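You operate a simulated robot arm through the tools that you are given. There is no shell and no other tool. Be economical: measure what you need, move in short steps, check, and stop when the job is done.

Carry out the task below with a simulated robot arm. There is one attempt and no reset: what you move stays moved.

TASK
Make the wall board safe: isolator off, then pull the teal fuse carrier.
Fine: lay it on the board shelf and shut the fuse box.

It is judged by the outcome, as a careful person would: the job done as asked, and still so three seconds after it is handed in. It fails if anything else is knocked over, pushed out of place, dropped, spilled or broken.

THE ROBOT
A 6-joint arm with a two-finger parallel gripper, fixed in place. Base frame: the origin is at the foot of the arm, x ahead of it, y to its left, z up. Readings come in m, degrees, newtons and seconds.
With the tool pointing down near the work surface it reaches from about 0.44 to 0.86 m from the base axis. Its first joint turns from -115.0 to 115.0 degrees. Payload 4.2 kg.
The tool frame sits at the grasp point between the pads (the TCP): z along the fingers, y along the line on which they close. The tips reach 0.023 m beyond it. The gripper opens to 0.094 m. The fingers are 0.038 m wide and 0.01 m thick; the gripper's body (0.054 by 0.096 m) begins 0.039 m behind the TCP.
Orientation is that of the tool frame in the base frame, as [roll, pitch, yaw] about the fixed x, y, z axes, in that order (R = Rz(yaw) Ry(pitch) Rx(roll)). With the fingers straight down and closing along the base's y, the tool's x points along the base's -x, its y along +y and its z along -z.

THE INTERFACE
- The arm moves only by the tool step_arm. Its argument "moves" is a list of rows, each an object of numbers (a shift or turn left out is 0, a gripper value left out holds the last): "x", "y", "z": the shift along the base's x, y, z in units of 30 mm (1.0 is 30 mm); "ax", "ay", "az": the turn, a rotation vector about the base's x, y, z in units of 5 degrees (1.0 is 5 degrees); "fingers": the opening, from 0 (shut) to 1 (fully open). In form: [{"x": .., "y": .., "z": .., "ax": .., "ay": .., "az": .., "fingers": ..}, ...]. A call has 1 to 8 rows; each row shifts and turns the commanded pose from where the row before left it. A call with a number of a shift or a turn outside -1 to 1 is refused whole. Each row takes 0.2 s and may step no farther than 0.05 m and 8.6 degrees from the row before; otherwise, or with a gripper value out of range, the whole call is refused. A pose out of reach is approached as far as the arm can. The call stops where the force on the tool passes 40 N (or 10 N more than at its start, if that is more) or the arm is blocked; 0.2 s more then pass. The fingers move at their own pace (about 0.108 m/s each) and stop on an object; they squeeze with about 24 N. The grip force told is the motor's: it shows also when the fingers shut on nothing. Time passes only in rows, and 0.2 s behind the last, so rows that do not move let the fingers close. It gives the time, the measured TCP pose, the force on the tool (base axes), the opening and the grip force at its end, in the units of the frame above (readings bear some noise), with the torque about the TCP (base axes, N m) and any sound that the robot's microphone picked up.
- Cameras (640 x 400 px; columns grow to the right, rows downward): "scene" is fixed at [0.0526, 0.6526, 1.6614]; the picture's right is [-0.78, -0.63, 0.00], its down [-0.25, 0.31, -0.92] and it looks along [0.57, -0.72, -0.40] (base axes); focal length 343 px, centre (320, 200). "wrist" rides on the gripper at [0.086, 0.016, -0.074] in the tool frame; the picture's right is [-0.18, 0.98, 0.00], its down [-0.58, -0.11, -0.81] and it looks along [-0.79, -0.15, 0.59] (tool axes); focal length 243 px, centre (320, 200).
- grab_frame(camera): a new picture of that camera. No time passes.
- slide_trunk(by): slides the trunk up (or, below 0, down) by that many m; the arm rides with it, the base frame stays. It gives what a move gives, with no picture.
- probe_pixels(camera, pixels): for up to 12 pixels [column, row] of the newest picture of that camera ("zoom" is the newest enlarged one), the place [x, y, z] in the base frame of the surface seen there, good to about 0.003 m, but the place of the scene camera against the robot may be out by one fixed shift of up to 0.025 m in any direction. No time passes.
- inspect(camera, box): a new picture of the part [left, top, right, bottom] of that camera's present view, enlarged. No time passes.
- finish_job(): hands the job in; it is judged then, once.

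Go step by step. Measure first, check grasps and placings, and put right what went wrong. The budget is 80 turns and 46 pictures, counting those below and the enlarged ones. Unless the task says otherwise, let go and move clear before handing in, and close with one line.

The tools are called after "Request:" by a JSON object that holds its "method" and its "body". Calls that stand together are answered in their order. step_arm: Moves the arm, as the interface text tells. Its arguments: {"type":"object","properties":{"moves":{"type":"array"}},"required":["moves"]} The other tools are called the same way: slide_trunk (by) slides the trunk up or down; grab_frame (camera) takes a picture; probe_pixels (camera, pixels) gives the place of the surface under pixels of a picture; inspect (camera, box) takes an enlarged picture of a part of a camera's view; finish_job () hands the job in.

At the start:

```text
clock: 0.0
position: [0.5467, -0.2564, 1.311]
orientation: [-180.0, 0.1, -180.0]
ft_force: [-0.2, 0.1, -0.8]
ft_torque: [0.0, 0.0, 0.0]
opening: 0.0941
gripper_force: 0.0
trunk travel left (down, up): [-0.9, 0.09]
```

scene: 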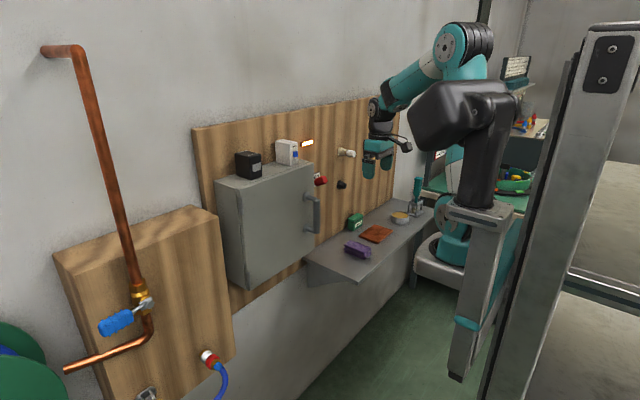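
wrist: 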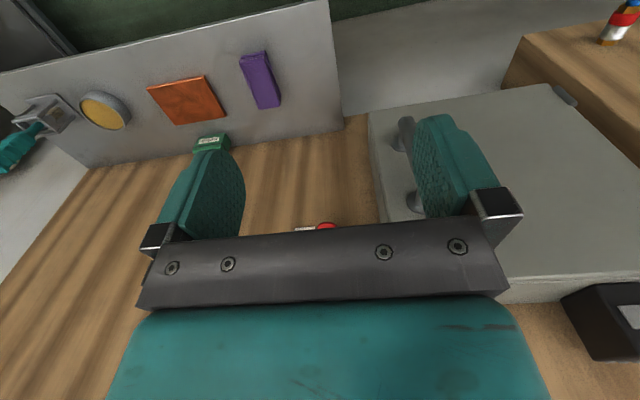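

The scene shows a wall board with a grey box (door handle at about px 313,212), plus a red item at 320,181, a black one at 341,185 and a white one at 347,153. I'll enlarge the board to identify the isolator and the other parts.

Request:
{"method": "inspect", "body": {"camera": "scene", "box": [200, 120, 440, 290]}}

Request:
{"method": "inspect", "body": {"camera": "scene", "box": [270, 130, 370, 200]}}

```text
2.35 times, centred on (320, 205) of scene
```

zoom: 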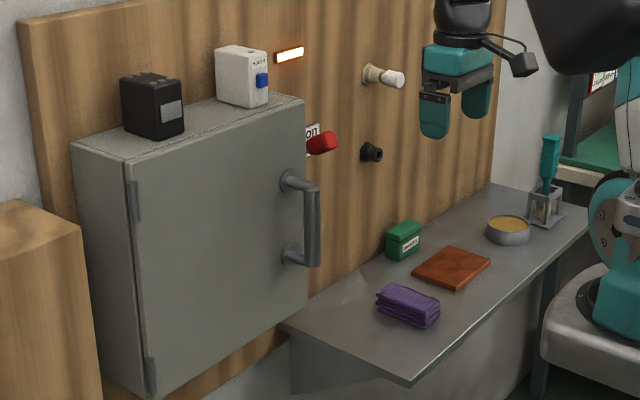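

```text
5.71 times, centred on (320, 165) of scene
```

zoom: 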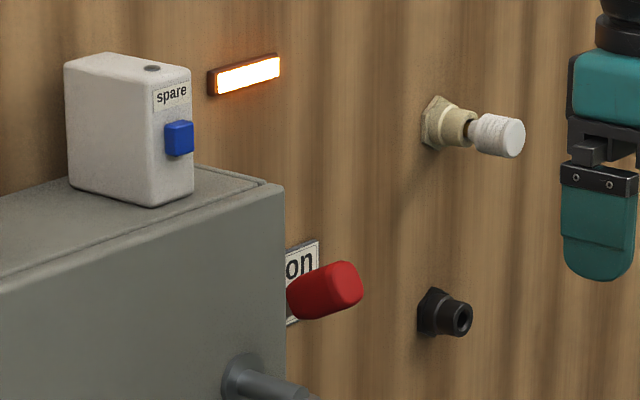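

The red lever beside the "on" label is the isolator, and the lamp above it is lit. The box door has its hinges on the left and its handle on the right; I'll probe all of these.

Request:
{"method": "probe_pixels", "body": {"camera": "zoom", "pixels": [[343, 285], [310, 300], [303, 258], [460, 318], [500, 135], [240, 75], [255, 365], [240, 240], [380, 250], [60, 320], [300, 235], [275, 190]]}}

Request:
{"method": "grab_frame", "body": {"camera": "scene"}}

Request:
{"method": "probe_pixels", "body": {"camera": "scene", "pixels": [[312, 197], [315, 213], [316, 230], [309, 198], [312, 165], [217, 181], [247, 285], [309, 255], [376, 233], [356, 250], [354, 220], [340, 265]]}}

```text
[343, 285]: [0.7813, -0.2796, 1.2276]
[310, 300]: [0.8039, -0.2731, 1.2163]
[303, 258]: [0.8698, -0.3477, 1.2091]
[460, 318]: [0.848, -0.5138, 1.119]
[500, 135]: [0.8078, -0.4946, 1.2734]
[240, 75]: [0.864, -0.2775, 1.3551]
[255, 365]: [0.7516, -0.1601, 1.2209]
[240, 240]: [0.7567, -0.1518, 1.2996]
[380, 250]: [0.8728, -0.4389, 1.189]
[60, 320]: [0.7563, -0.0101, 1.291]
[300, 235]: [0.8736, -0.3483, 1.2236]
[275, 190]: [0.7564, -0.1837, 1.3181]
```

```text
41 pictures are left
```

scene: 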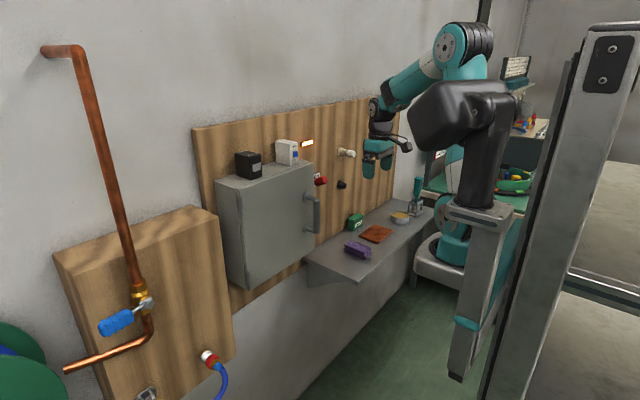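

```text
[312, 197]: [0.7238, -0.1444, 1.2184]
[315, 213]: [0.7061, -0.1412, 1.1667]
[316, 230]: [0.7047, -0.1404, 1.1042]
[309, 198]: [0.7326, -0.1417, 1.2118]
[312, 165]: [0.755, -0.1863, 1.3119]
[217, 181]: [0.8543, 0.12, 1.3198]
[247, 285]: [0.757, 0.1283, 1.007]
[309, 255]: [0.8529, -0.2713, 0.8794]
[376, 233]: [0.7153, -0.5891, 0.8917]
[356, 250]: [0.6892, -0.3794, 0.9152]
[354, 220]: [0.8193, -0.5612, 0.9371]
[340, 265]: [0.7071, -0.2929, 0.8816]
```

The wall lies at x≈0.873. The door face is at x≈0.756 with its handle bar at (0.706, -0.14, 1.16), and the isolator lever is near (0.78, -0.28, 1.225). I'll rise a little so the wrist camera sees the isolator between the fingers.

Request:
{"method": "step_arm", "body": {"moves": [{"z": 1}, {"z": 1}, {"z": 1}, {"z": 1}]}}

Request:
{"method": "grab_frame", "body": {"camera": "wrist"}}

```text
clock: 1.0
position: [0.5444, -0.2557, 1.4326]
orientation: [-180.0, 0.1, -180.0]
ft_force: [0.6, 0.2, 0.2]
ft_torque: [0.02, -0.02, 0.0]
opening: 0.0941
gripper_force: 0.0
trunk travel left (down, up): [-0.9, 0.09]
```

```text
40 pictures are left
```

wrist: 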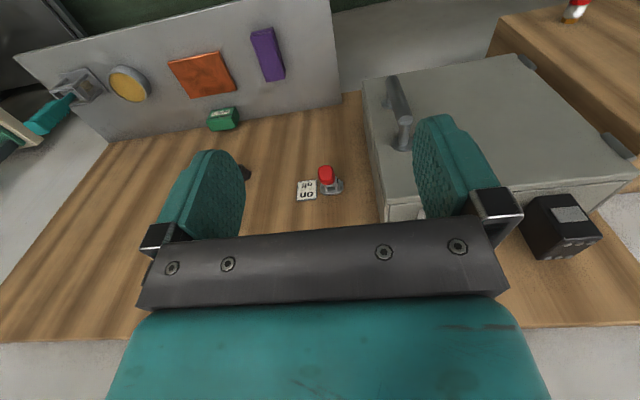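

Request:
{"method": "inspect", "body": {"camera": "wrist", "box": [270, 140, 370, 210]}}

Request:
{"method": "probe_pixels", "body": {"camera": "wrist", "pixels": [[326, 173], [326, 168], [330, 180], [332, 187], [302, 183], [308, 195], [400, 90], [403, 125], [392, 76], [365, 95], [515, 57], [388, 205]]}}

```text
5.71 times, centred on (320, 175) of wrist
```

zoom: 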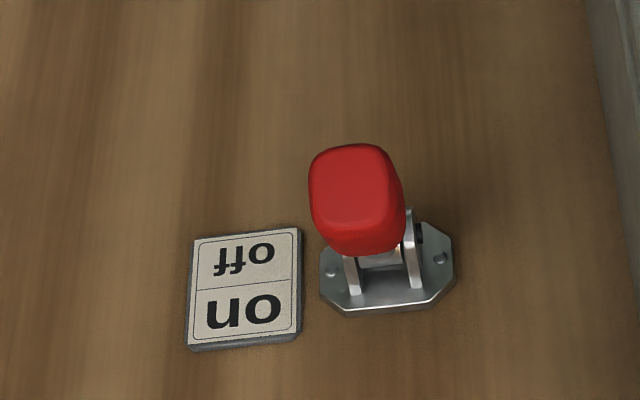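

```text
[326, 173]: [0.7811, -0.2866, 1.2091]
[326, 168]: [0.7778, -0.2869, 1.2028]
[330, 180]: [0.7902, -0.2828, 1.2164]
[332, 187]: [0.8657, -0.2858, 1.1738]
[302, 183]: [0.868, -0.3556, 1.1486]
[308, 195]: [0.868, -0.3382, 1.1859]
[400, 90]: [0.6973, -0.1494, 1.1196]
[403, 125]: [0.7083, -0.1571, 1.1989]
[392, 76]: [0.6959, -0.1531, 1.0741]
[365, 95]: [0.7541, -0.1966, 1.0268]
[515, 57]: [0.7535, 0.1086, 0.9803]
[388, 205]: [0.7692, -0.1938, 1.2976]
```

The isolator is a toggle at y≈-0.286 with its pivot near (0.86, 1.18). "On" is up (its present position) and "off" is down, so it must be pushed down. I'll pitch the tool 45° forward and shut the fingers.

Request:
{"method": "step_arm", "body": {"moves": [{"ay": -1, "fingers": 0}, {"ay": -1}, {"ay": -1}, {"ay": -1}, {"ay": -1}, {"ay": -1}, {"ay": -1}, {"ay": -1}]}}

Request:
{"method": "step_arm", "body": {"moves": [{"ay": -1, "x": 1}, {"x": 1, "y": -1}, {"x": 1}, {"x": 1}, {"x": 1}, {"x": 1}]}}

Request:
{"method": "grab_frame", "body": {"camera": "wrist"}}

```text
clock: 2.8
position: [0.5442, -0.2559, 1.4297]
orientation: [180.0, 40.1, 180.0]
ft_force: [0.3, -0.2, 0.5]
ft_torque: [-0.02, 0.0, 0.0]
opening: 0.0001
gripper_force: 23.5
trunk travel left (down, up): [-0.9, 0.09]
```

```text
clock: 4.2
position: [0.7248, -0.2865, 1.4318]
orientation: [179.9, 45.1, 180.0]
ft_force: [-0.5, -0.2, 0.5]
ft_torque: [0.0, -0.02, -0.03]
opening: 0.0
gripper_force: 23.8
trunk travel left (down, up): [-0.9, 0.09]
```

```text
38 pictures are left
```

wrist: 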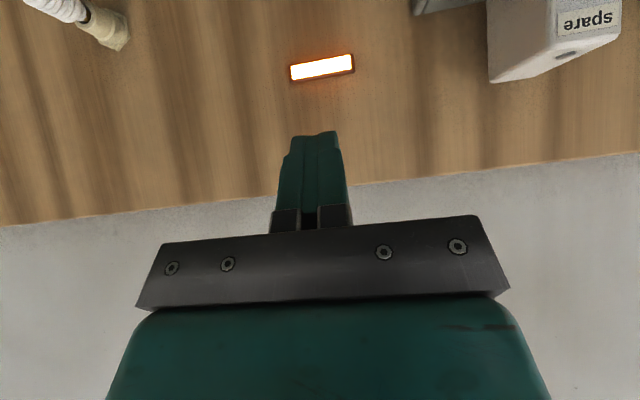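

The fingers are shut and aligned with the lamp and lever column. I'll descend towards the lever.

Request:
{"method": "step_arm", "body": {"moves": [{"x": 1, "z": -1}, {"x": 0.9, "z": -1}, {"z": -1}, {"z": -1}, {"z": -0.6}]}}

Request:
{"method": "grab_frame", "body": {"camera": "wrist"}}

Request:
{"method": "inspect", "body": {"camera": "scene", "box": [270, 110, 410, 210]}}

```text
clock: 5.4
position: [0.7835, -0.2839, 1.2894]
orientation: [-180.0, 45.0, 180.0]
ft_force: [-0.2, -0.1, -0.3]
ft_torque: [-0.01, 0.01, 0.0]
opening: 0.0
gripper_force: 24.4
trunk travel left (down, up): [-0.9, 0.09]
```

```text
37 pictures are left
```

wrist: 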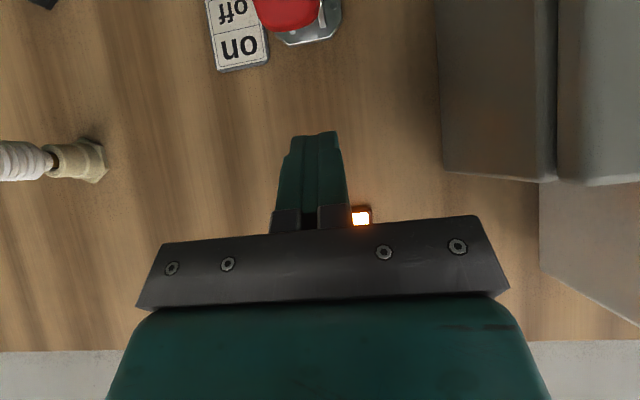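

```text
4.00 times, centred on (340, 160) of scene
```

zoom: 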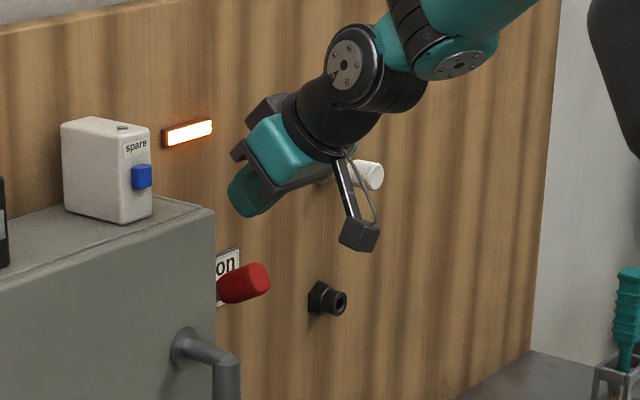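

The fingers sit above the red lever, and the camera bracket is well back from it. I'll press straight down.

Request:
{"method": "step_arm", "body": {"moves": [{"z": -0.8}, {"z": -0.5}, {"z": -0.5}, {"z": -0.5}, {"z": -0.5}, {"z": -0.5}, {"z": -0.5}]}}

Request:
{"method": "grab_frame", "body": {"camera": "wrist"}}

```text
clock: 7.0
position: [0.7833, -0.2836, 1.1791]
orientation: [-180.0, 45.1, 179.9]
ft_force: [-0.3, 0.7, 3.1]
ft_torque: [0.04, 0.02, 0.0]
opening: 0.0003
gripper_force: 23.1
trunk travel left (down, up): [-0.9, 0.09]
```

```text
35 pictures are left
```

wrist: 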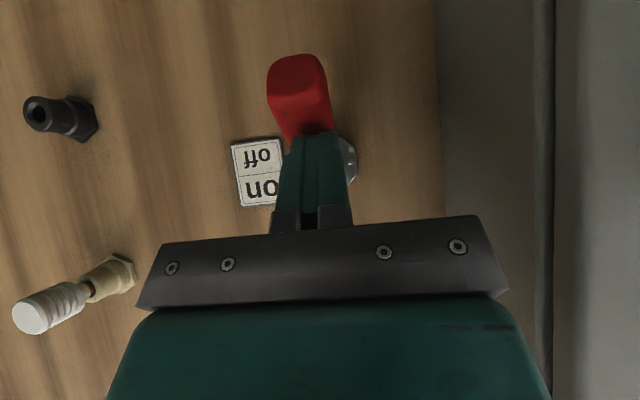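

The lever is moving down with about 3 N of resistance. I'll keep pressing gently until it reaches its stop.

Request:
{"method": "step_arm", "body": {"moves": [{"z": -0.4}, {"z": -0.4}, {"z": -0.4}]}}

Request:
{"method": "grab_frame", "body": {"camera": "wrist"}}

```text
clock: 7.4
position: [0.7825, -0.2842, 1.1769]
orientation: [-180.0, 45.9, -179.9]
ft_force: [-25.6, 7.2, 22.9]
ft_torque: [0.25, 0.67, -0.01]
opening: 0.0001
gripper_force: 24.2
trunk travel left (down, up): [-0.9, 0.09]
stopped in row 1: the force on the tool passed its limit at 50 N (the readings are from after the stop); the commanded pose is now the measured one
```

```text
34 pictures are left
```

wrist: 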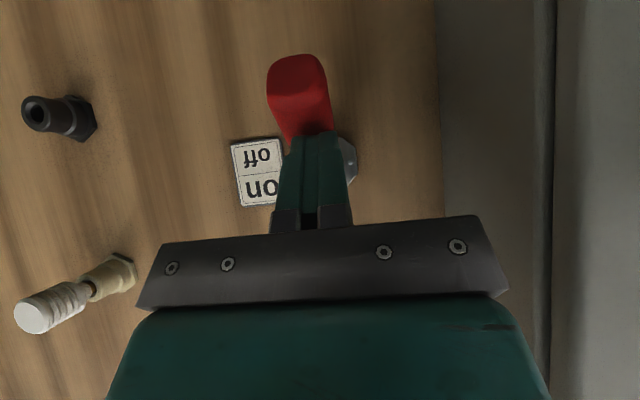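

The force rose sharply, so the lever is at its stop. I'll back off up and away, then check the lever and lamp.

Request:
{"method": "step_arm", "body": {"moves": [{"z": 0.6, "x": -0.2}, {"z": 1, "x": -0.5}, {"z": 1, "x": -1}, {"x": -1}, {"x": -1}, {"x": -1}]}}

Request:
{"method": "inspect", "body": {"camera": "scene", "box": [270, 110, 410, 210]}}

Request:
{"method": "grab_frame", "body": {"camera": "wrist"}}

```text
clock: 8.8
position: [0.6448, -0.2849, 1.2547]
orientation: [-179.9, 45.8, -179.9]
ft_force: [0.0, 0.4, -0.4]
ft_torque: [-0.02, 0.03, -0.02]
opening: 0.0
gripper_force: 23.9
trunk travel left (down, up): [-0.9, 0.09]
```

```text
4.00 times, centred on (340, 160) of scene
```

zoom: 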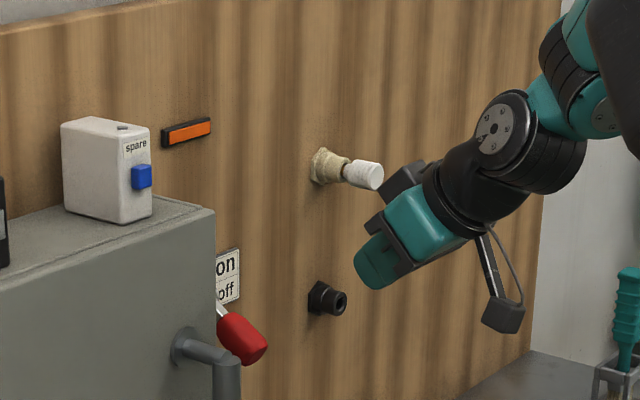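

```text
32 pictures are left
```

wrist: 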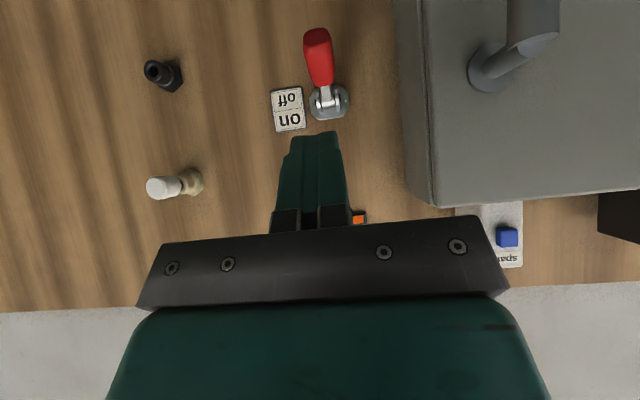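

The isolator now reads off and the lamp is out. Next I'll open the gripper and line up in front of the handle bar at about (0.70, -0.15, 1.15).

Request:
{"method": "step_arm", "body": {"moves": [{"x": -1, "fingers": 1}, {"x": -0.5, "y": 1}, {"y": 1, "z": -1}, {"y": 1, "z": -1}, {"y": 1, "z": -1}, {"y": 0.5, "z": -0.5}]}}

Request:
{"method": "grab_frame", "body": {"camera": "wrist"}}

```text
clock: 10.2
position: [0.6123, -0.1508, 1.146]
orientation: [-180.0, 45.8, -180.0]
ft_force: [0.2, -1.1, 0.2]
ft_torque: [-0.01, -0.02, -0.03]
opening: 0.094
gripper_force: 0.0
out of reach, approached as far as the arm can: row 5, 6
trunk travel left (down, up): [-0.9, 0.09]
```

```text
31 pictures are left
```

wrist: 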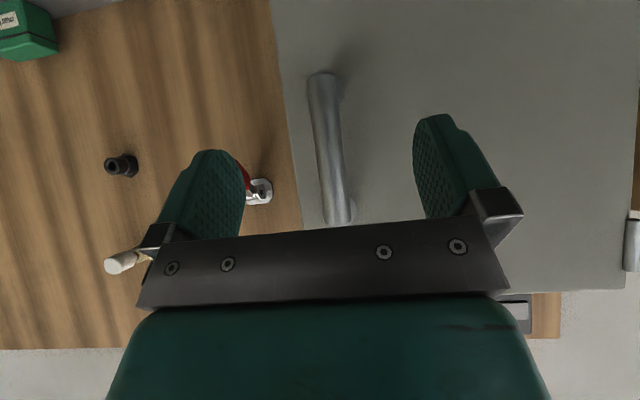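

The bar at px (330,150) lies between the fingers, but this pose was at the edge of reach. I'll probe the bar, then lower the trunk to gain working room.

Request:
{"method": "probe_pixels", "body": {"camera": "wrist", "pixels": [[320, 85], [328, 130], [335, 170], [340, 210], [338, 130], [318, 130], [290, 150], [500, 150], [545, 200], [455, 285]]}}

Request:
{"method": "step_arm", "body": {"moves": [{"z": 1}, {"z": 1}, {"z": 1}, {"z": 1}, {"z": 1}]}}

Request:
{"method": "slide_trunk", "body": {"by": -0.25}}

```text
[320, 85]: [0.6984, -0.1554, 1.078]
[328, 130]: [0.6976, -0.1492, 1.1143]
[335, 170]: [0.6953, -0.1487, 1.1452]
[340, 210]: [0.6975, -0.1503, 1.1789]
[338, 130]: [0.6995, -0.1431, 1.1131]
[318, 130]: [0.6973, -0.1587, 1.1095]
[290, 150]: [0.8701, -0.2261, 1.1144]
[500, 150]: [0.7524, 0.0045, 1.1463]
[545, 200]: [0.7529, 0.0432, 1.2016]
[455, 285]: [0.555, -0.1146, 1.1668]
```

```text
clock: 11.4
position: [0.6135, -0.1518, 1.2947]
orientation: [-180.0, 45.8, -180.0]
ft_force: [0.6, -0.5, 1.0]
ft_torque: [-0.01, 0.0, 0.02]
opening: 0.0939
gripper_force: 0.1
trunk travel left (down, up): [-0.9, 0.09]
```

```text
clock: 14.0
position: [0.6128, -0.1516, 1.0461]
orientation: [-179.9, 45.7, -179.8]
ft_force: [0.2, 0.2, -0.5]
ft_torque: [-0.03, -0.03, 0.01]
opening: 0.0937
gripper_force: 0.1
trunk travel left (down, up): [-0.65, 0.34]
```

The bar is at y≈-0.150, x≈0.706. I'll rise to z≈1.14, drive forward and close on it.

Request:
{"method": "step_arm", "body": {"moves": [{"z": 1}, {"z": 1}, {"z": 1.0}, {"x": 1}, {"x": 1}, {"x": 1}, {"fingers": 0}, {}]}}

Request:
{"method": "grab_frame", "body": {"camera": "wrist"}}

```text
clock: 15.8
position: [0.7032, -0.1526, 1.1353]
orientation: [-179.9, 45.6, 179.8]
ft_force: [-0.3, -8.6, 1.1]
ft_torque: [0.08, 0.39, -0.24]
opening: 0.0239
gripper_force: 45.2
trunk travel left (down, up): [-0.65, 0.34]
```

```text
30 pictures are left
```

wrist: 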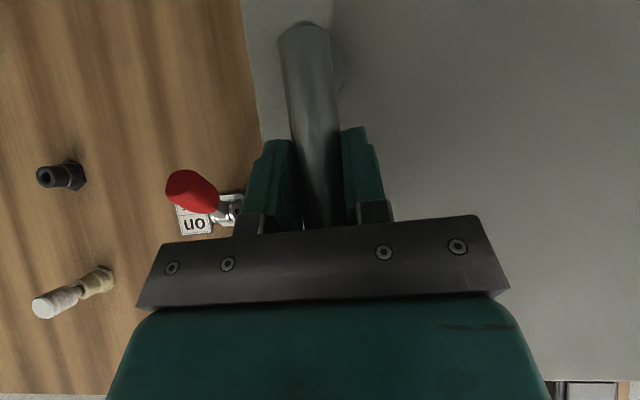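

The bar is gripped, with the fingers stopped at 0.024 m. I'll pull the door open along its arc, turning with it in small increments.

Request:
{"method": "step_arm", "body": {"moves": [{"x": -0.39, "y": 0.09, "az": -0.5}, {"x": -0.39, "y": 0.09, "az": -0.5}, {"x": -0.76, "y": 0.247, "az": -1}]}}

```text
clock: 16.6
position: [0.6564, -0.1396, 1.1353]
orientation: [-179.9, 45.7, 169.9]
ft_force: [-3.4, -9.0, -1.3]
ft_torque: [0.39, -0.52, 0.38]
opening: 0.0237
gripper_force: 44.5
trunk travel left (down, up): [-0.65, 0.34]
```

The door follows with low force. I'll continue along the arc.

Request:
{"method": "step_arm", "body": {"moves": [{"x": -0.737, "y": 0.31, "az": -1}, {"x": -0.703, "y": 0.377, "az": -1}, {"x": -0.67, "y": 0.433, "az": -1}, {"x": -0.63, "y": 0.493, "az": -1}, {"x": -0.587, "y": 0.543, "az": -1}]}}

Request:
{"method": "grab_frame", "body": {"camera": "scene"}}

```text
clock: 17.8
position: [0.5556, -0.0733, 1.1368]
orientation: [-180.0, 45.8, 145.0]
ft_force: [-6.7, -6.9, 1.5]
ft_torque: [-0.23, -0.31, 0.18]
opening: 0.0238
gripper_force: 44.9
trunk travel left (down, up): [-0.65, 0.34]
```

```text
29 pictures are left
```

scene: 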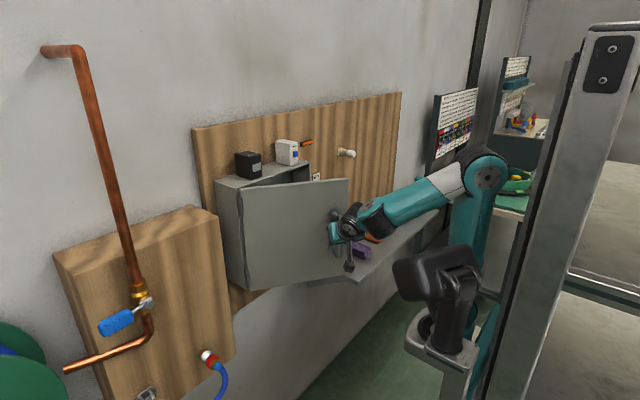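

The door is about 35° open and still gripped. I'll continue to about 55°.

Request:
{"method": "step_arm", "body": {"moves": [{"x": -0.533, "y": 0.593, "az": -1}, {"x": -0.48, "y": 0.64, "az": -1}, {"x": -0.42, "y": 0.673, "az": -1}, {"x": -0.367, "y": 0.713, "az": -1}]}}

```text
clock: 18.8
position: [0.5021, 0.004, 1.1367]
orientation: [180.0, 45.8, 125.1]
ft_force: [-26.8, -12.7, 10.5]
ft_torque: [-0.15, 0.37, 0.11]
opening: 0.0242
gripper_force: 44.9
trunk travel left (down, up): [-0.65, 0.34]
```

The door is at about 55° and the force is rising near my inner reach. I'll let go, back off outward and up over the door top (z≈1.32), then push it further open from the inside.

Request:
{"method": "step_arm", "body": {"moves": [{"fingers": 1}, {"fingers": 1}, {"x": -0.5, "y": 0.7, "z": 0.3}, {"x": -0.3, "y": 0.5, "z": 0.8}, {"z": 1}, {"z": 1}, {"z": 1}]}}

Request:
{"method": "grab_frame", "body": {"camera": "scene"}}

```text
clock: 20.4
position: [0.4968, 0.0244, 1.1806]
orientation: [180.0, 45.7, 125.0]
ft_force: [0.1, -0.3, 0.8]
ft_torque: [0.03, 0.0, 0.02]
opening: 0.0939
gripper_force: 0.0
out of reach, approached as far as the arm can: row 5, 6, 7
trunk travel left (down, up): [-0.65, 0.34]
```

```text
28 pictures are left
```

scene: 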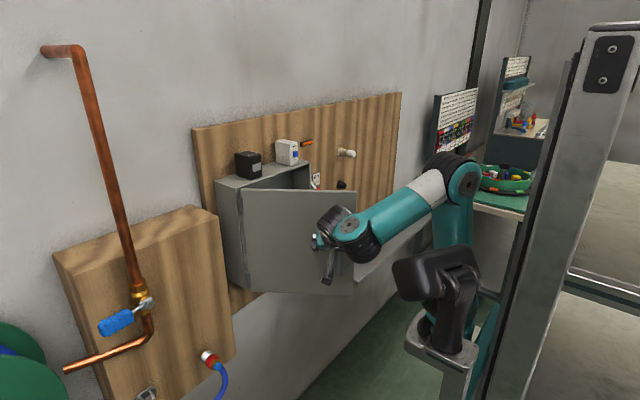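

The arm hit its inner reach limit, but the gripper is open and free of force. The trunk can lift it straight up past the bar, so I'll use that.

Request:
{"method": "slide_trunk", "body": {"by": 0.26}}

Request:
{"method": "grab_frame", "body": {"camera": "scene"}}

Request:
{"method": "grab_frame", "body": {"camera": "wrist"}}

```text
clock: 23.1
position: [0.4965, 0.0249, 1.4413]
orientation: [180.0, 45.7, 125.1]
ft_force: [-0.2, -0.2, -0.4]
ft_torque: [0.01, 0.01, -0.01]
opening: 0.0938
gripper_force: 0.1
trunk travel left (down, up): [-0.91, 0.08]
```

```text
27 pictures are left
```

scene: 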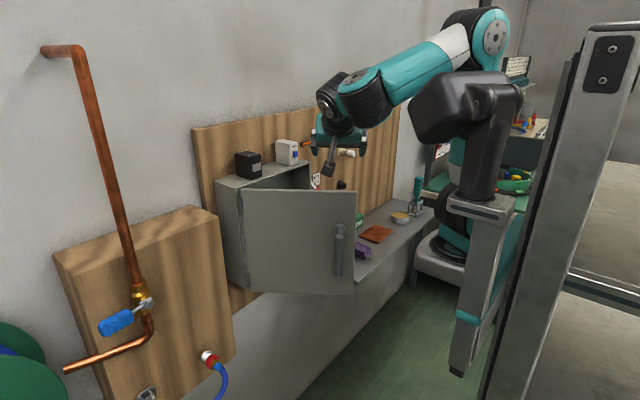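

```text
26 pictures are left
```

wrist: 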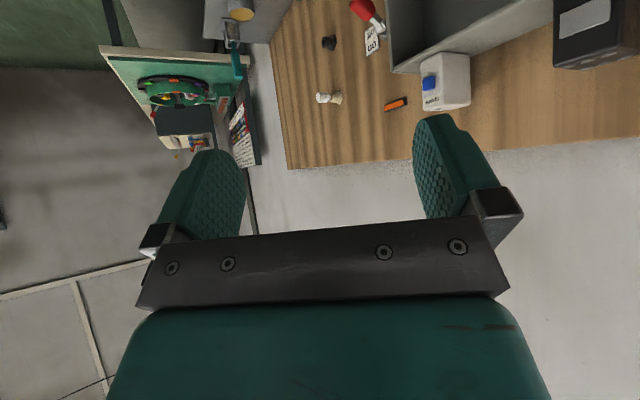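

The door stands open at about 55° with its free edge near (0.50, -0.06), and the gripper is clear above it. I'll turn straight again with fingers shut and move to the inner side.

Request:
{"method": "step_arm", "body": {"moves": [{"az": 1, "y": -0.5, "fingers": 0}, {"az": 1, "y": -0.5}, {"az": 1, "y": -0.5}, {"az": 1, "y": -0.5}, {"az": 1, "y": -0.5}, {"az": 1, "y": -0.5}, {"az": 1, "y": -0.5}, {"az": 1, "x": 0.7}]}}

Request:
{"method": "step_arm", "body": {"moves": [{"az": 1, "x": 1}, {"az": 1, "x": 1}, {"az": 1, "x": 0.8}, {"z": -0.5}]}}

Request:
{"method": "grab_frame", "body": {"camera": "wrist"}}

```text
clock: 24.9
position: [0.5527, -0.0525, 1.4293]
orientation: [-180.0, 45.8, 165.2]
ft_force: [-0.1, -0.9, -0.2]
ft_torque: [0.0, 0.02, -0.03]
opening: 0.0
gripper_force: 24.5
out of reach, approached as far as the arm can: row 6, 7
trunk travel left (down, up): [-0.91, 0.08]
```

```text
clock: 25.9
position: [0.6369, -0.0515, 1.4138]
orientation: [-180.0, 45.7, -179.8]
ft_force: [-0.1, 0.5, 0.7]
ft_torque: [0.01, 0.03, 0.0]
opening: 0.0
gripper_force: 24.3
trunk travel left (down, up): [-0.91, 0.08]
```

```text
25 pictures are left
```

wrist: 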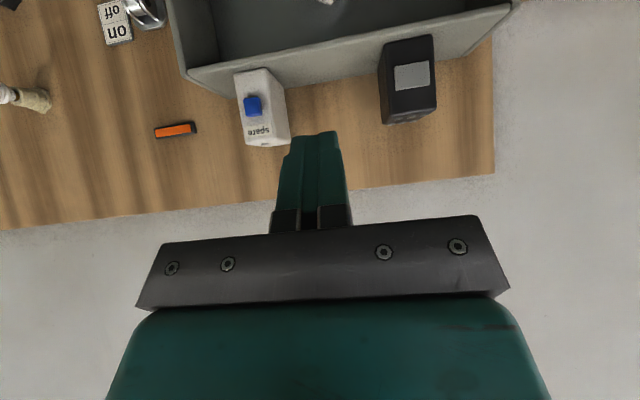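

I'm on the inner side, and the open box is visible at the top of the image. I'll lower with the trunk and sweep the door toward +y with the fingers.

Request:
{"method": "slide_trunk", "body": {"by": -0.13}}

Request:
{"method": "step_arm", "body": {"moves": [{"y": 0.8}, {"y": 0.8}, {"y": 0.8}, {"y": 0.8}, {"y": 0.8}, {"y": 0.8}, {"y": 0.8}, {"y": 0.6}]}}

Request:
{"method": "grab_frame", "body": {"camera": "scene"}}

```text
clock: 27.3
position: [0.6383, -0.0503, 1.2918]
orientation: [179.5, 46.9, 179.6]
ft_force: [0.0, -1.5, 8.5]
ft_torque: [0.31, 0.4, 0.09]
opening: 0.0
gripper_force: 23.6
trunk travel left (down, up): [-0.781, 0.209]
stopped: the force on the tool passed its limit at 47 N (the readings are from after the stop); the commanded pose is now the measured one
```

```text
clock: 28.2
position: [0.6384, 0.0259, 1.2932]
orientation: [179.4, 47.2, 179.5]
ft_force: [1.7, 1.9, 9.3]
ft_torque: [0.06, 0.46, -0.05]
opening: 0.0001
gripper_force: 24.3
trunk travel left (down, up): [-0.781, 0.209]
stopped in row 4: the force on the tool passed its limit at 48 N (the readings are from after the stop); the commanded pose is now the measured one
```

```text
24 pictures are left
```

scene: 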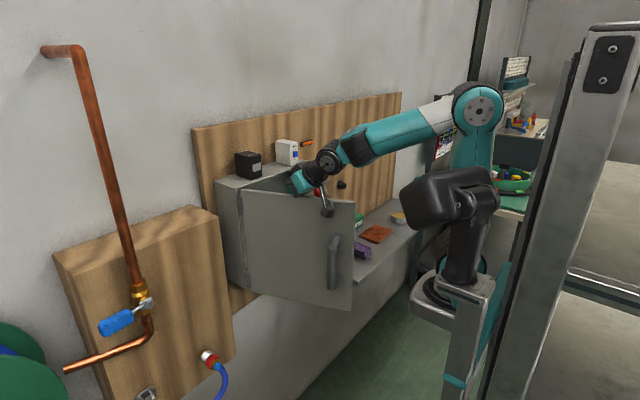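

The upward force suggests the low-slung camera bracket touched the top of the half-open door. I'll rise, move to -y and point the tool straight down so only the fingers reach below the door top.

Request:
{"method": "step_arm", "body": {"moves": [{"z": 1}, {"z": 1}, {"z": 1}, {"z": 0.5, "y": -1}, {"y": -1, "ay": 1}, {"y": -1, "ay": 1}, {"y": -0.5, "ay": 1}, {"ay": 1}]}}

Request:
{"method": "step_arm", "body": {"moves": [{"ay": 1}, {"ay": 1}, {"ay": 1}, {"ay": 1}, {"ay": 1}, {"ay": 0.45}]}}

Request:
{"method": "grab_frame", "body": {"camera": "wrist"}}

```text
clock: 30.0
position: [0.6377, -0.0809, 1.3983]
orientation: [179.6, 26.8, 179.7]
ft_force: [0.7, -0.4, 0.0]
ft_torque: [0.02, 0.01, 0.03]
opening: 0.0002
gripper_force: 24.2
trunk travel left (down, up): [-0.781, 0.209]
```

```text
clock: 31.4
position: [0.6398, -0.0803, 1.3975]
orientation: [179.9, -0.4, 179.7]
ft_force: [1.0, -0.6, 0.5]
ft_torque: [-0.05, 0.01, 0.01]
opening: 0.0003
gripper_force: 23.9
trunk travel left (down, up): [-0.781, 0.209]
```

```text
23 pictures are left
```

wrist: 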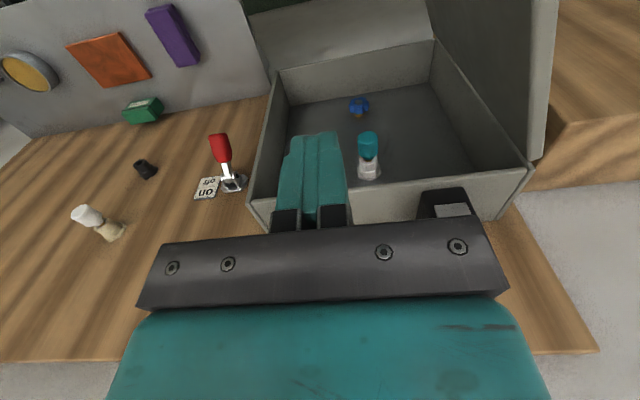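

Now I can see inside the box: a teal carrier at px (368,148) and a blue item at (358,105). I'll enlarge and probe both, plus the door at right.

Request:
{"method": "inspect", "body": {"camera": "wrist", "box": [310, 60, 450, 200]}}

Request:
{"method": "probe_pixels", "body": {"camera": "wrist", "pixels": [[368, 138], [368, 150], [368, 165], [358, 137], [379, 137], [359, 102], [358, 113], [420, 110], [540, 150], [550, 60], [430, 15], [520, 170]]}}

```text
2.86 times, centred on (380, 130) of wrist
```

zoom: 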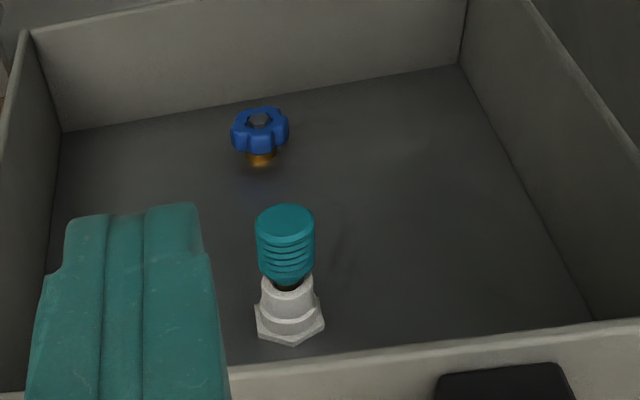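

```text
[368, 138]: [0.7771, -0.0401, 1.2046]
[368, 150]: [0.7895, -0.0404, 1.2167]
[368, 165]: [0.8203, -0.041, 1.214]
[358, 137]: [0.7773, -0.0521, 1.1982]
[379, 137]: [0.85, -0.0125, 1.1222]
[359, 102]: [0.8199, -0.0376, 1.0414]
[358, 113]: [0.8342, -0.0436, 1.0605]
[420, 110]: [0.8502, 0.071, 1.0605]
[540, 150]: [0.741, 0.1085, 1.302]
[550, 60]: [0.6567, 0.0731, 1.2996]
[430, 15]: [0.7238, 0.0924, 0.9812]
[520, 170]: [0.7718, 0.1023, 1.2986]
```

The teal carrier is a knob of about 24 mm, at (0.775–0.81, -0.042, 1.205), pointing at the robot. The door is now at about 67°, so I'll lower the fingertips just below its top and sweep it past 90°.

Request:
{"method": "step_arm", "body": {"moves": [{"z": -1}, {"z": -1}, {"z": -1}, {"z": -0.75}]}}

Request:
{"method": "step_arm", "body": {"moves": [{"y": 1}, {"y": 1}, {"y": 0.8}, {"y": 0.8}, {"y": 0.8}, {"y": 0.8}, {"y": 0.8}, {"y": 0.8}]}}

Request:
{"method": "grab_frame", "body": {"camera": "wrist"}}

```text
clock: 32.4
position: [0.6396, -0.0808, 1.2834]
orientation: [180.0, -0.3, 179.7]
ft_force: [0.8, 0.6, 0.2]
ft_torque: [0.01, 0.01, -0.01]
opening: 0.0
gripper_force: 23.6
trunk travel left (down, up): [-0.781, 0.209]
```

```text
clock: 34.2
position: [0.6394, 0.1254, 1.2847]
orientation: [179.9, -0.3, 179.7]
ft_force: [0.8, -0.3, 0.1]
ft_torque: [0.01, -0.03, 0.0]
opening: 0.0
gripper_force: 23.9
trunk travel left (down, up): [-0.781, 0.209]
```

```text
21 pictures are left
```

wrist: 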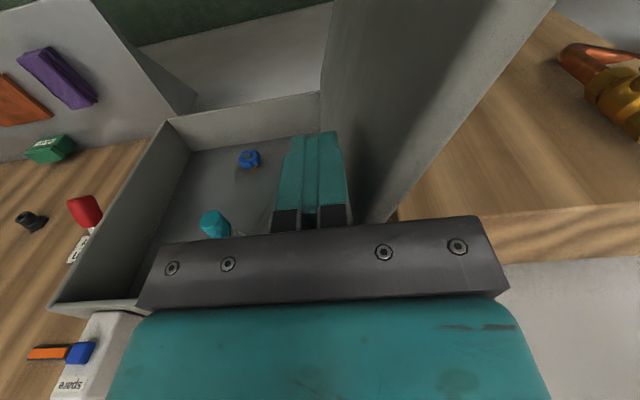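

The door is now well past 90°. I'll return to y≈-0.042 while pitching the tool forward to about 75°, open the fingers, and lower the trunk for reach.

Request:
{"method": "step_arm", "body": {"moves": [{"y": -0.7, "z": 0.5}, {"y": -0.7, "z": 0.5, "ay": -1}, {"y": -0.7, "z": 0.5, "ay": -1}, {"y": -0.7, "z": 0.5, "ay": -1}, {"y": -0.7, "ay": -1}, {"y": -0.7, "ay": -1}, {"y": -0.7, "ay": -1}, {"y": -0.68, "ay": -1}]}}

Request:
{"method": "slide_trunk", "body": {"by": -0.14}}

Request:
{"method": "step_arm", "body": {"moves": [{"ay": -1, "fingers": 0.6}, {"ay": -1}, {"ay": -1}, {"ay": -1}, {"ay": -1}, {"ay": -1}, {"ay": -1}, {"ay": -1}]}}

Request:
{"method": "grab_frame", "body": {"camera": "wrist"}}

```text
clock: 36.0
position: [0.6372, -0.0442, 1.3431]
orientation: [179.8, 34.7, 179.8]
ft_force: [0.0, 0.8, 0.5]
ft_torque: [-0.01, 0.04, -0.02]
opening: 0.0
gripper_force: 24.3
trunk travel left (down, up): [-0.781, 0.209]
```

```text
clock: 37.7
position: [0.6354, -0.0447, 1.203]
orientation: [179.6, 34.6, 179.6]
ft_force: [0.4, 0.0, 0.2]
ft_torque: [0.03, -0.02, 0.01]
opening: 0.0
gripper_force: 24.4
trunk travel left (down, up): [-0.641, 0.349]
```

```text
clock: 39.5
position: [0.6356, -0.0441, 1.203]
orientation: [178.9, 74.7, 179.0]
ft_force: [-1.4, 0.1, -0.2]
ft_torque: [-0.01, 0.02, -0.02]
opening: 0.0563
gripper_force: 0.1
trunk travel left (down, up): [-0.641, 0.349]
```

```text
20 pictures are left
```

wrist: 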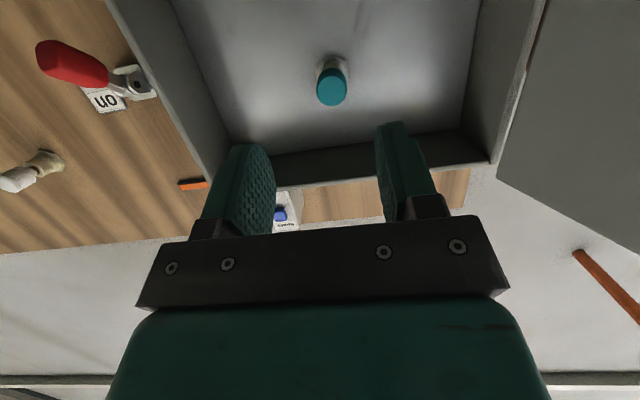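

The teal carrier is dead ahead at px (332,90), between the fingers. I'll probe it for the final alignment.

Request:
{"method": "probe_pixels", "body": {"camera": "wrist", "pixels": [[332, 92], [332, 80], [322, 80], [342, 80], [332, 100], [320, 90], [345, 90], [330, 62], [228, 180], [488, 160]]}}

```text
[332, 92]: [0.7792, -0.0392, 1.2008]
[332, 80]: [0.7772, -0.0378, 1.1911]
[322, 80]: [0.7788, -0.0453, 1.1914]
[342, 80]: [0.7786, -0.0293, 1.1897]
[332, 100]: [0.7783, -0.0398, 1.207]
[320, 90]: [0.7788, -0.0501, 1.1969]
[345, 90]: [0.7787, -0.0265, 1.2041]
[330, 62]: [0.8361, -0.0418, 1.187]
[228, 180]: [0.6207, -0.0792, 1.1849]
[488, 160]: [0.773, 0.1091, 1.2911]
```

The carrier face is at x=0.778, centred at (y -0.039, z 1.199). I'll advance to x≈0.786 with a small y correction.

Request:
{"method": "step_arm", "body": {"moves": [{"x": 0.8, "y": 0.15, "z": -0.12}, {"x": 0.8}, {"x": 0.8}, {"x": 0.8}, {"x": 0.8}, {"x": 0.6}, {"x": 0.4}]}}

Request:
{"method": "grab_frame", "body": {"camera": "wrist"}}

```text
clock: 41.1
position: [0.7869, -0.0384, 1.1998]
orientation: [178.7, 74.6, 179.1]
ft_force: [0.0, -0.5, -0.2]
ft_torque: [-0.01, -0.01, 0.03]
opening: 0.0564
gripper_force: 0.0
trunk travel left (down, up): [-0.641, 0.349]
```

```text
19 pictures are left
```

wrist: 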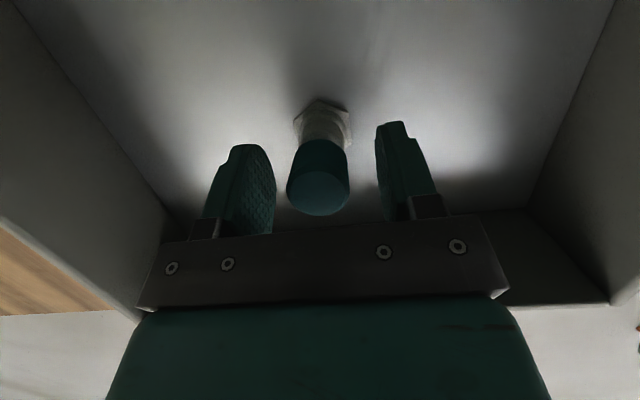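

The knob sits between the pads. I'll close the grip.

Request:
{"method": "step_arm", "body": {"moves": [{"fingers": 0}, {}, {}]}}

```text
clock: 41.9
position: [0.7883, -0.0391, 1.2003]
orientation: [178.8, 74.6, 178.9]
ft_force: [-0.7, 0.4, -0.8]
ft_torque: [-0.01, 0.05, 0.01]
opening: 0.026
gripper_force: 24.2
trunk travel left (down, up): [-0.641, 0.349]
```

The grip is on the carrier at 26 mm. I'll pull it straight out along -x in small steps.

Request:
{"method": "step_arm", "body": {"moves": [{"x": -0.3}, {"x": -0.3}, {"x": -0.3}, {"x": -0.3}]}}

Request:
{"method": "grab_frame", "body": {"camera": "wrist"}}

```text
clock: 42.9
position: [0.751, -0.0393, 1.2012]
orientation: [178.7, 74.7, 178.8]
ft_force: [0.5, 0.2, -0.1]
ft_torque: [0.02, -0.02, 0.01]
opening: 0.0261
gripper_force: 23.8
trunk travel left (down, up): [-0.641, 0.349]
```

```text
18 pictures are left
```

wrist: 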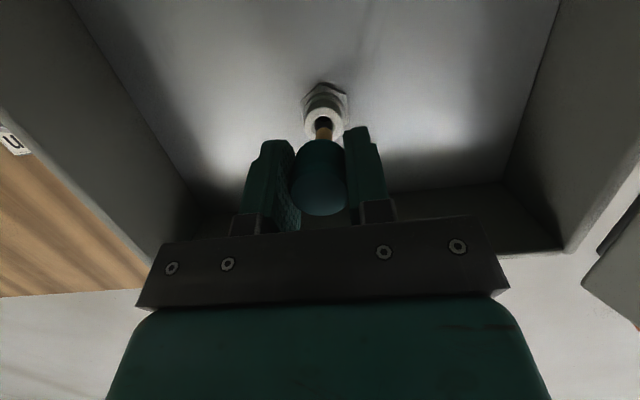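

The carrier is out, with its copper pin visible clear of the holder. I'll pull it fully back out of the box, then survey the shelf.

Request:
{"method": "step_arm", "body": {"moves": [{"x": -0.9}, {"x": -0.9}, {"x": -0.9}, {"x": -0.9}, {"x": -0.6}]}}

Request:
{"method": "inspect", "body": {"camera": "scene", "box": [280, 170, 460, 300]}}

```text
clock: 44.1
position: [0.6247, -0.0399, 1.1998]
orientation: [178.9, 74.6, 179.0]
ft_force: [0.3, -0.1, -1.2]
ft_torque: [0.0, 0.02, -0.01]
opening: 0.0263
gripper_force: 23.9
trunk travel left (down, up): [-0.641, 0.349]
```

```text
3.08 times, centred on (370, 235) of scene
```

zoom: 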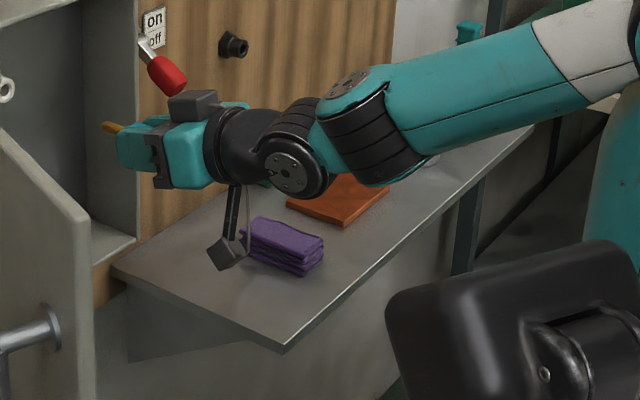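

Request:
{"method": "probe_pixels", "body": {"camera": "zoom", "pixels": [[283, 347], [116, 268], [200, 305], [255, 325], [190, 235], [320, 310], [360, 270], [250, 268], [322, 265], [310, 275], [180, 270], [430, 210]]}}

```text
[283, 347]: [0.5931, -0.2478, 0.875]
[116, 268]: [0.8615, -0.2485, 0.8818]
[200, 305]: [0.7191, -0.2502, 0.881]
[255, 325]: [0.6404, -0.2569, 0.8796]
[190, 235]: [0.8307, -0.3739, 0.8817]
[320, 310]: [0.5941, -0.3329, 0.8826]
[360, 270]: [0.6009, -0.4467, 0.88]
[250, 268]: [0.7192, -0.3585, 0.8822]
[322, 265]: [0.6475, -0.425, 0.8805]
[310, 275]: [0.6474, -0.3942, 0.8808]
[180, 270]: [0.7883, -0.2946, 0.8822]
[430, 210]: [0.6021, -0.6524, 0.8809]
```

The shelf is at z≈0.88 with its front edge at x≈0.59 and its +y end at y≈-0.25; the cloth occupies x 0.65–0.75, y<-0.33. The front corner at (0.62, -0.295) is free, so I'll tilt the tool down to verify the spot with the wrist camera.

Request:
{"method": "step_arm", "body": {"moves": [{"y": -1, "ay": 1}, {"y": -1, "ay": 1}, {"y": -1, "ay": 1}, {"y": -1, "ay": 1}, {"y": -1, "ay": 1}, {"y": -1, "ay": 1}, {"y": -1, "ay": 1}, {"y": -1, "ay": 1}]}}

Request:
{"method": "step_arm", "body": {"moves": [{"ay": 1}, {"ay": 1}, {"ay": 1}, {"ay": 1}]}}

Request:
{"method": "grab_frame", "body": {"camera": "wrist"}}

```text
clock: 45.9
position: [0.6263, -0.2802, 1.2004]
orientation: [179.7, 34.5, 179.8]
ft_force: [-0.3, 0.5, -0.4]
ft_torque: [0.02, 0.01, 0.0]
opening: 0.0261
gripper_force: 24.6
trunk travel left (down, up): [-0.641, 0.349]
```

```text
clock: 46.9
position: [0.6243, -0.2796, 1.2013]
orientation: [179.8, 14.6, 179.6]
ft_force: [-0.4, -0.5, 0.0]
ft_torque: [0.01, -0.02, 0.01]
opening: 0.0261
gripper_force: 24.0
trunk travel left (down, up): [-0.641, 0.349]
```

```text
16 pictures are left
```

wrist: 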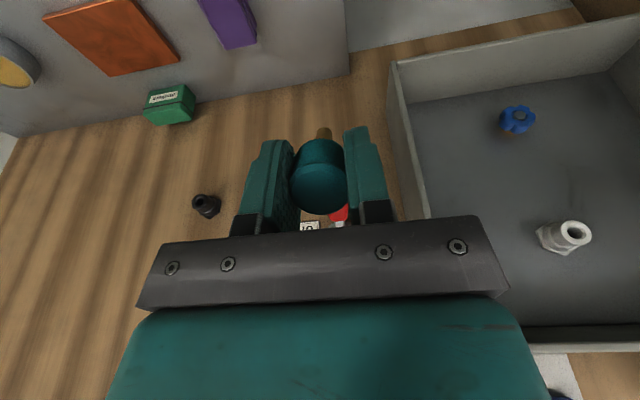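

The shelf end edge shows near column 345 and the purple cloth near (230,20). I'll probe them in the wrist frame.

Request:
{"method": "probe_pixels", "body": {"camera": "wrist", "pixels": [[335, 40], [300, 60], [346, 60], [344, 20], [235, 40], [255, 30], [250, 10], [300, 5], [180, 100], [330, 5], [325, 133], [320, 190]]}}

```text
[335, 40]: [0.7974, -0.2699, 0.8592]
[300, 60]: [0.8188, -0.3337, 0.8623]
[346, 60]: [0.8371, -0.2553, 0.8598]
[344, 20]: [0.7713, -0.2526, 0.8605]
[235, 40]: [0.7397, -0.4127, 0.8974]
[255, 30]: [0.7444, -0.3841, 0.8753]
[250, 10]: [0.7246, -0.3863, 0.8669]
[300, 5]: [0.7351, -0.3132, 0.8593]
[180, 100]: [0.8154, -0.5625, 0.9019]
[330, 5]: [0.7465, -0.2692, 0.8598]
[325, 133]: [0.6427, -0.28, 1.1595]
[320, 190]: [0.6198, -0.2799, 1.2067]
```

The shelf top is at z=0.860, its end edge at y≈-0.253, and the cloth starts at about y=-0.384. The spot at (0.615, -0.31) is free, so I'll pitch forward again to 75° and lower with the trunk.

Request:
{"method": "step_arm", "body": {"moves": [{"ay": -1, "y": -1}, {"ay": -1, "x": -0.3}, {"ay": -1}, {"ay": -1}, {"ay": -1}, {"ay": -1}, {"ay": -1}, {"ay": -1}]}}

Request:
{"method": "step_arm", "body": {"moves": [{"ay": -1}, {"ay": -1}, {"ay": -1}, {"ay": -1}]}}

Request:
{"method": "slide_trunk", "body": {"by": -0.25}}

Request:
{"method": "inspect", "body": {"camera": "scene", "box": [280, 170, 460, 300]}}

```text
clock: 48.7
position: [0.6142, -0.3082, 1.1992]
orientation: [179.5, 54.7, 179.4]
ft_force: [-0.1, 0.8, 0.2]
ft_torque: [-0.02, 0.03, 0.0]
opening: 0.0262
gripper_force: 24.4
trunk travel left (down, up): [-0.641, 0.349]
```

```text
clock: 49.7
position: [0.6153, -0.3098, 1.2005]
orientation: [178.9, 74.8, 179.0]
ft_force: [-0.2, 1.5, -0.3]
ft_torque: [-0.02, -0.03, -0.01]
opening: 0.0264
gripper_force: 23.8
trunk travel left (down, up): [-0.641, 0.349]
```

```text
clock: 52.3
position: [0.6159, -0.3095, 0.95]
orientation: [178.8, 74.7, 178.8]
ft_force: [-0.4, 0.3, -0.5]
ft_torque: [0.0, 0.01, -0.01]
opening: 0.0263
gripper_force: 23.9
trunk travel left (down, up): [-0.391, 0.599]
```

```text
3.08 times, centred on (370, 235) of scene
```

zoom: 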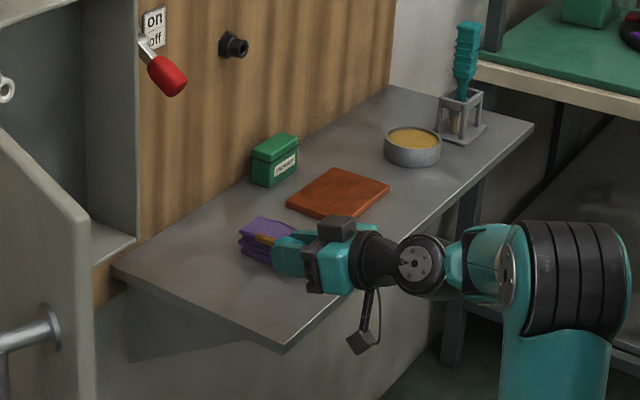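

The carrier is over the shelf's front corner with the camera hanging clear of the front edge. I'll descend gently.

Request:
{"method": "step_arm", "body": {"moves": [{"z": -0.8}, {"z": -0.8}, {"z": -0.25}, {"z": -0.12}, {}]}}

Request:
{"method": "inspect", "body": {"camera": "scene", "box": [330, 210, 400, 260]}}

```text
clock: 53.5
position: [0.6148, -0.3092, 0.8904]
orientation: [178.8, 74.7, 178.8]
ft_force: [-0.5, -0.4, -0.4]
ft_torque: [0.0, 0.02, -0.01]
opening: 0.0261
gripper_force: 23.5
trunk travel left (down, up): [-0.391, 0.599]
```

```text
8.00 times, centred on (365, 235) of scene
```

zoom: 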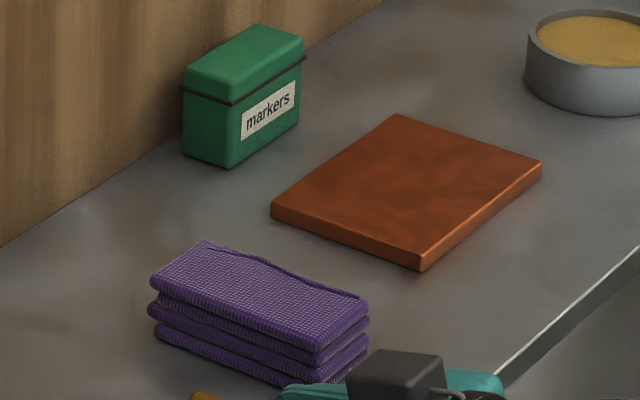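

No contact yet at z=0.890. I'll lower in very small steps until I feel the shelf.

Request:
{"method": "step_arm", "body": {"moves": [{"z": -0.08}, {"z": -0.08}, {"z": -0.06}]}}

Request:
{"method": "inspect", "body": {"camera": "scene", "box": [320, 225, 410, 285]}}

```text
clock: 54.3
position: [0.6161, -0.3085, 0.8851]
orientation: [178.7, 74.6, 178.9]
ft_force: [0.1, -0.1, 0.5]
ft_torque: [-0.01, -0.01, -0.02]
opening: 0.0261
gripper_force: 24.0
trunk travel left (down, up): [-0.391, 0.599]
```

```text
6.67 times, centred on (365, 255) of scene
```

zoom: 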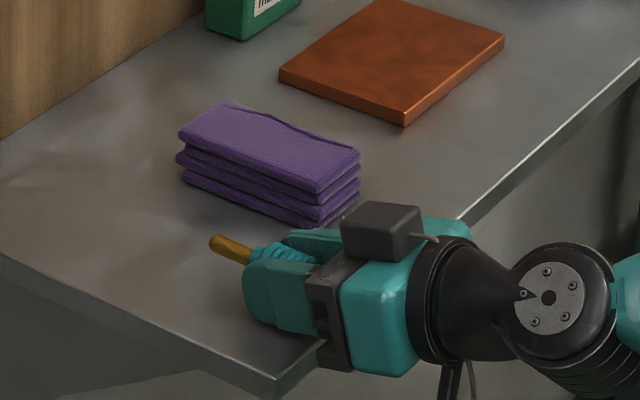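

Still free of the shelf by a few mm. I'll move 15 mm further in from the edge, then lower until contact.

Request:
{"method": "step_arm", "body": {"moves": [{"x": 0.5}, {"z": -0.07}, {"z": -0.05}, {}]}}

```text
clock: 55.3
position: [0.6295, -0.3088, 0.8833]
orientation: [179.4, 75.0, 179.7]
ft_force: [5.6, 0.4, 29.3]
ft_torque: [-0.29, -0.61, 0.22]
opening: 0.0261
gripper_force: 24.1
trunk travel left (down, up): [-0.391, 0.599]
```

Contact: 29 N upward at z=0.883. I'll ease up 1.5 mm to relieve it, then open the fingers partway.

Request:
{"method": "step_arm", "body": {"moves": [{"z": 0.05}, {"fingers": 0.33}, {"fingers": 0.45}, {"fingers": 0.6}, {}]}}

Request:
{"method": "inspect", "body": {"camera": "scene", "box": [320, 225, 410, 285]}}

```text
clock: 56.2
position: [0.6315, -0.3044, 0.885]
orientation: [177.4, 75.1, 178.2]
ft_force: [1.0, 5.5, 9.0]
ft_torque: [-0.12, -0.2, 0.26]
opening: 0.0538
gripper_force: 0.0
trunk travel left (down, up): [-0.391, 0.599]
stopped in row 4: the force on the tool passed its limit at 47 N (the readings are from after the stop); the commanded pose is now the measured one
```

```text
6.67 times, centred on (365, 255) of scene
```

zoom: 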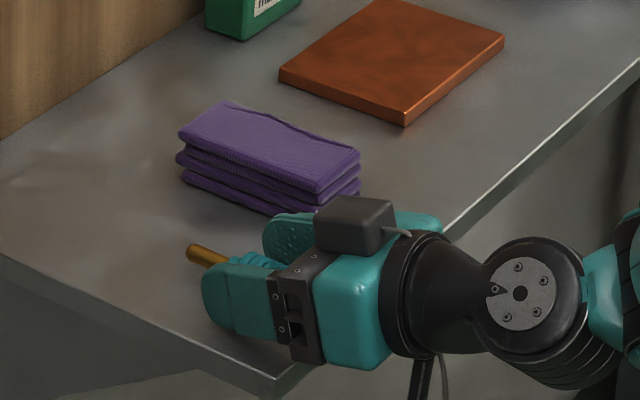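

The fingers are open to 54 mm, but something gave a load spike, probably a finger corner rubbing the shelf. I'll lift 3 mm and look with the wrist camera.

Request:
{"method": "step_arm", "body": {"moves": [{"z": 0.12}, {}]}}

Request:
{"method": "grab_frame", "body": {"camera": "wrist"}}

```text
clock: 56.8
position: [0.6305, -0.3057, 0.8867]
orientation: [177.1, 74.8, 177.8]
ft_force: [-0.9, 0.2, 0.2]
ft_torque: [-0.03, -0.01, -0.04]
opening: 0.0564
gripper_force: 0.0
trunk travel left (down, up): [-0.391, 0.599]
```

```text
11 pictures are left
```

wrist: 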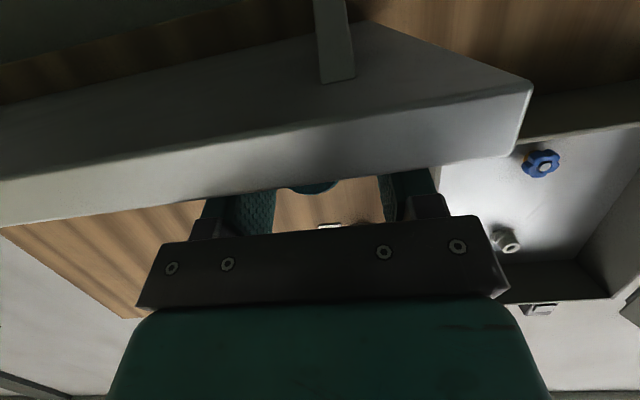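

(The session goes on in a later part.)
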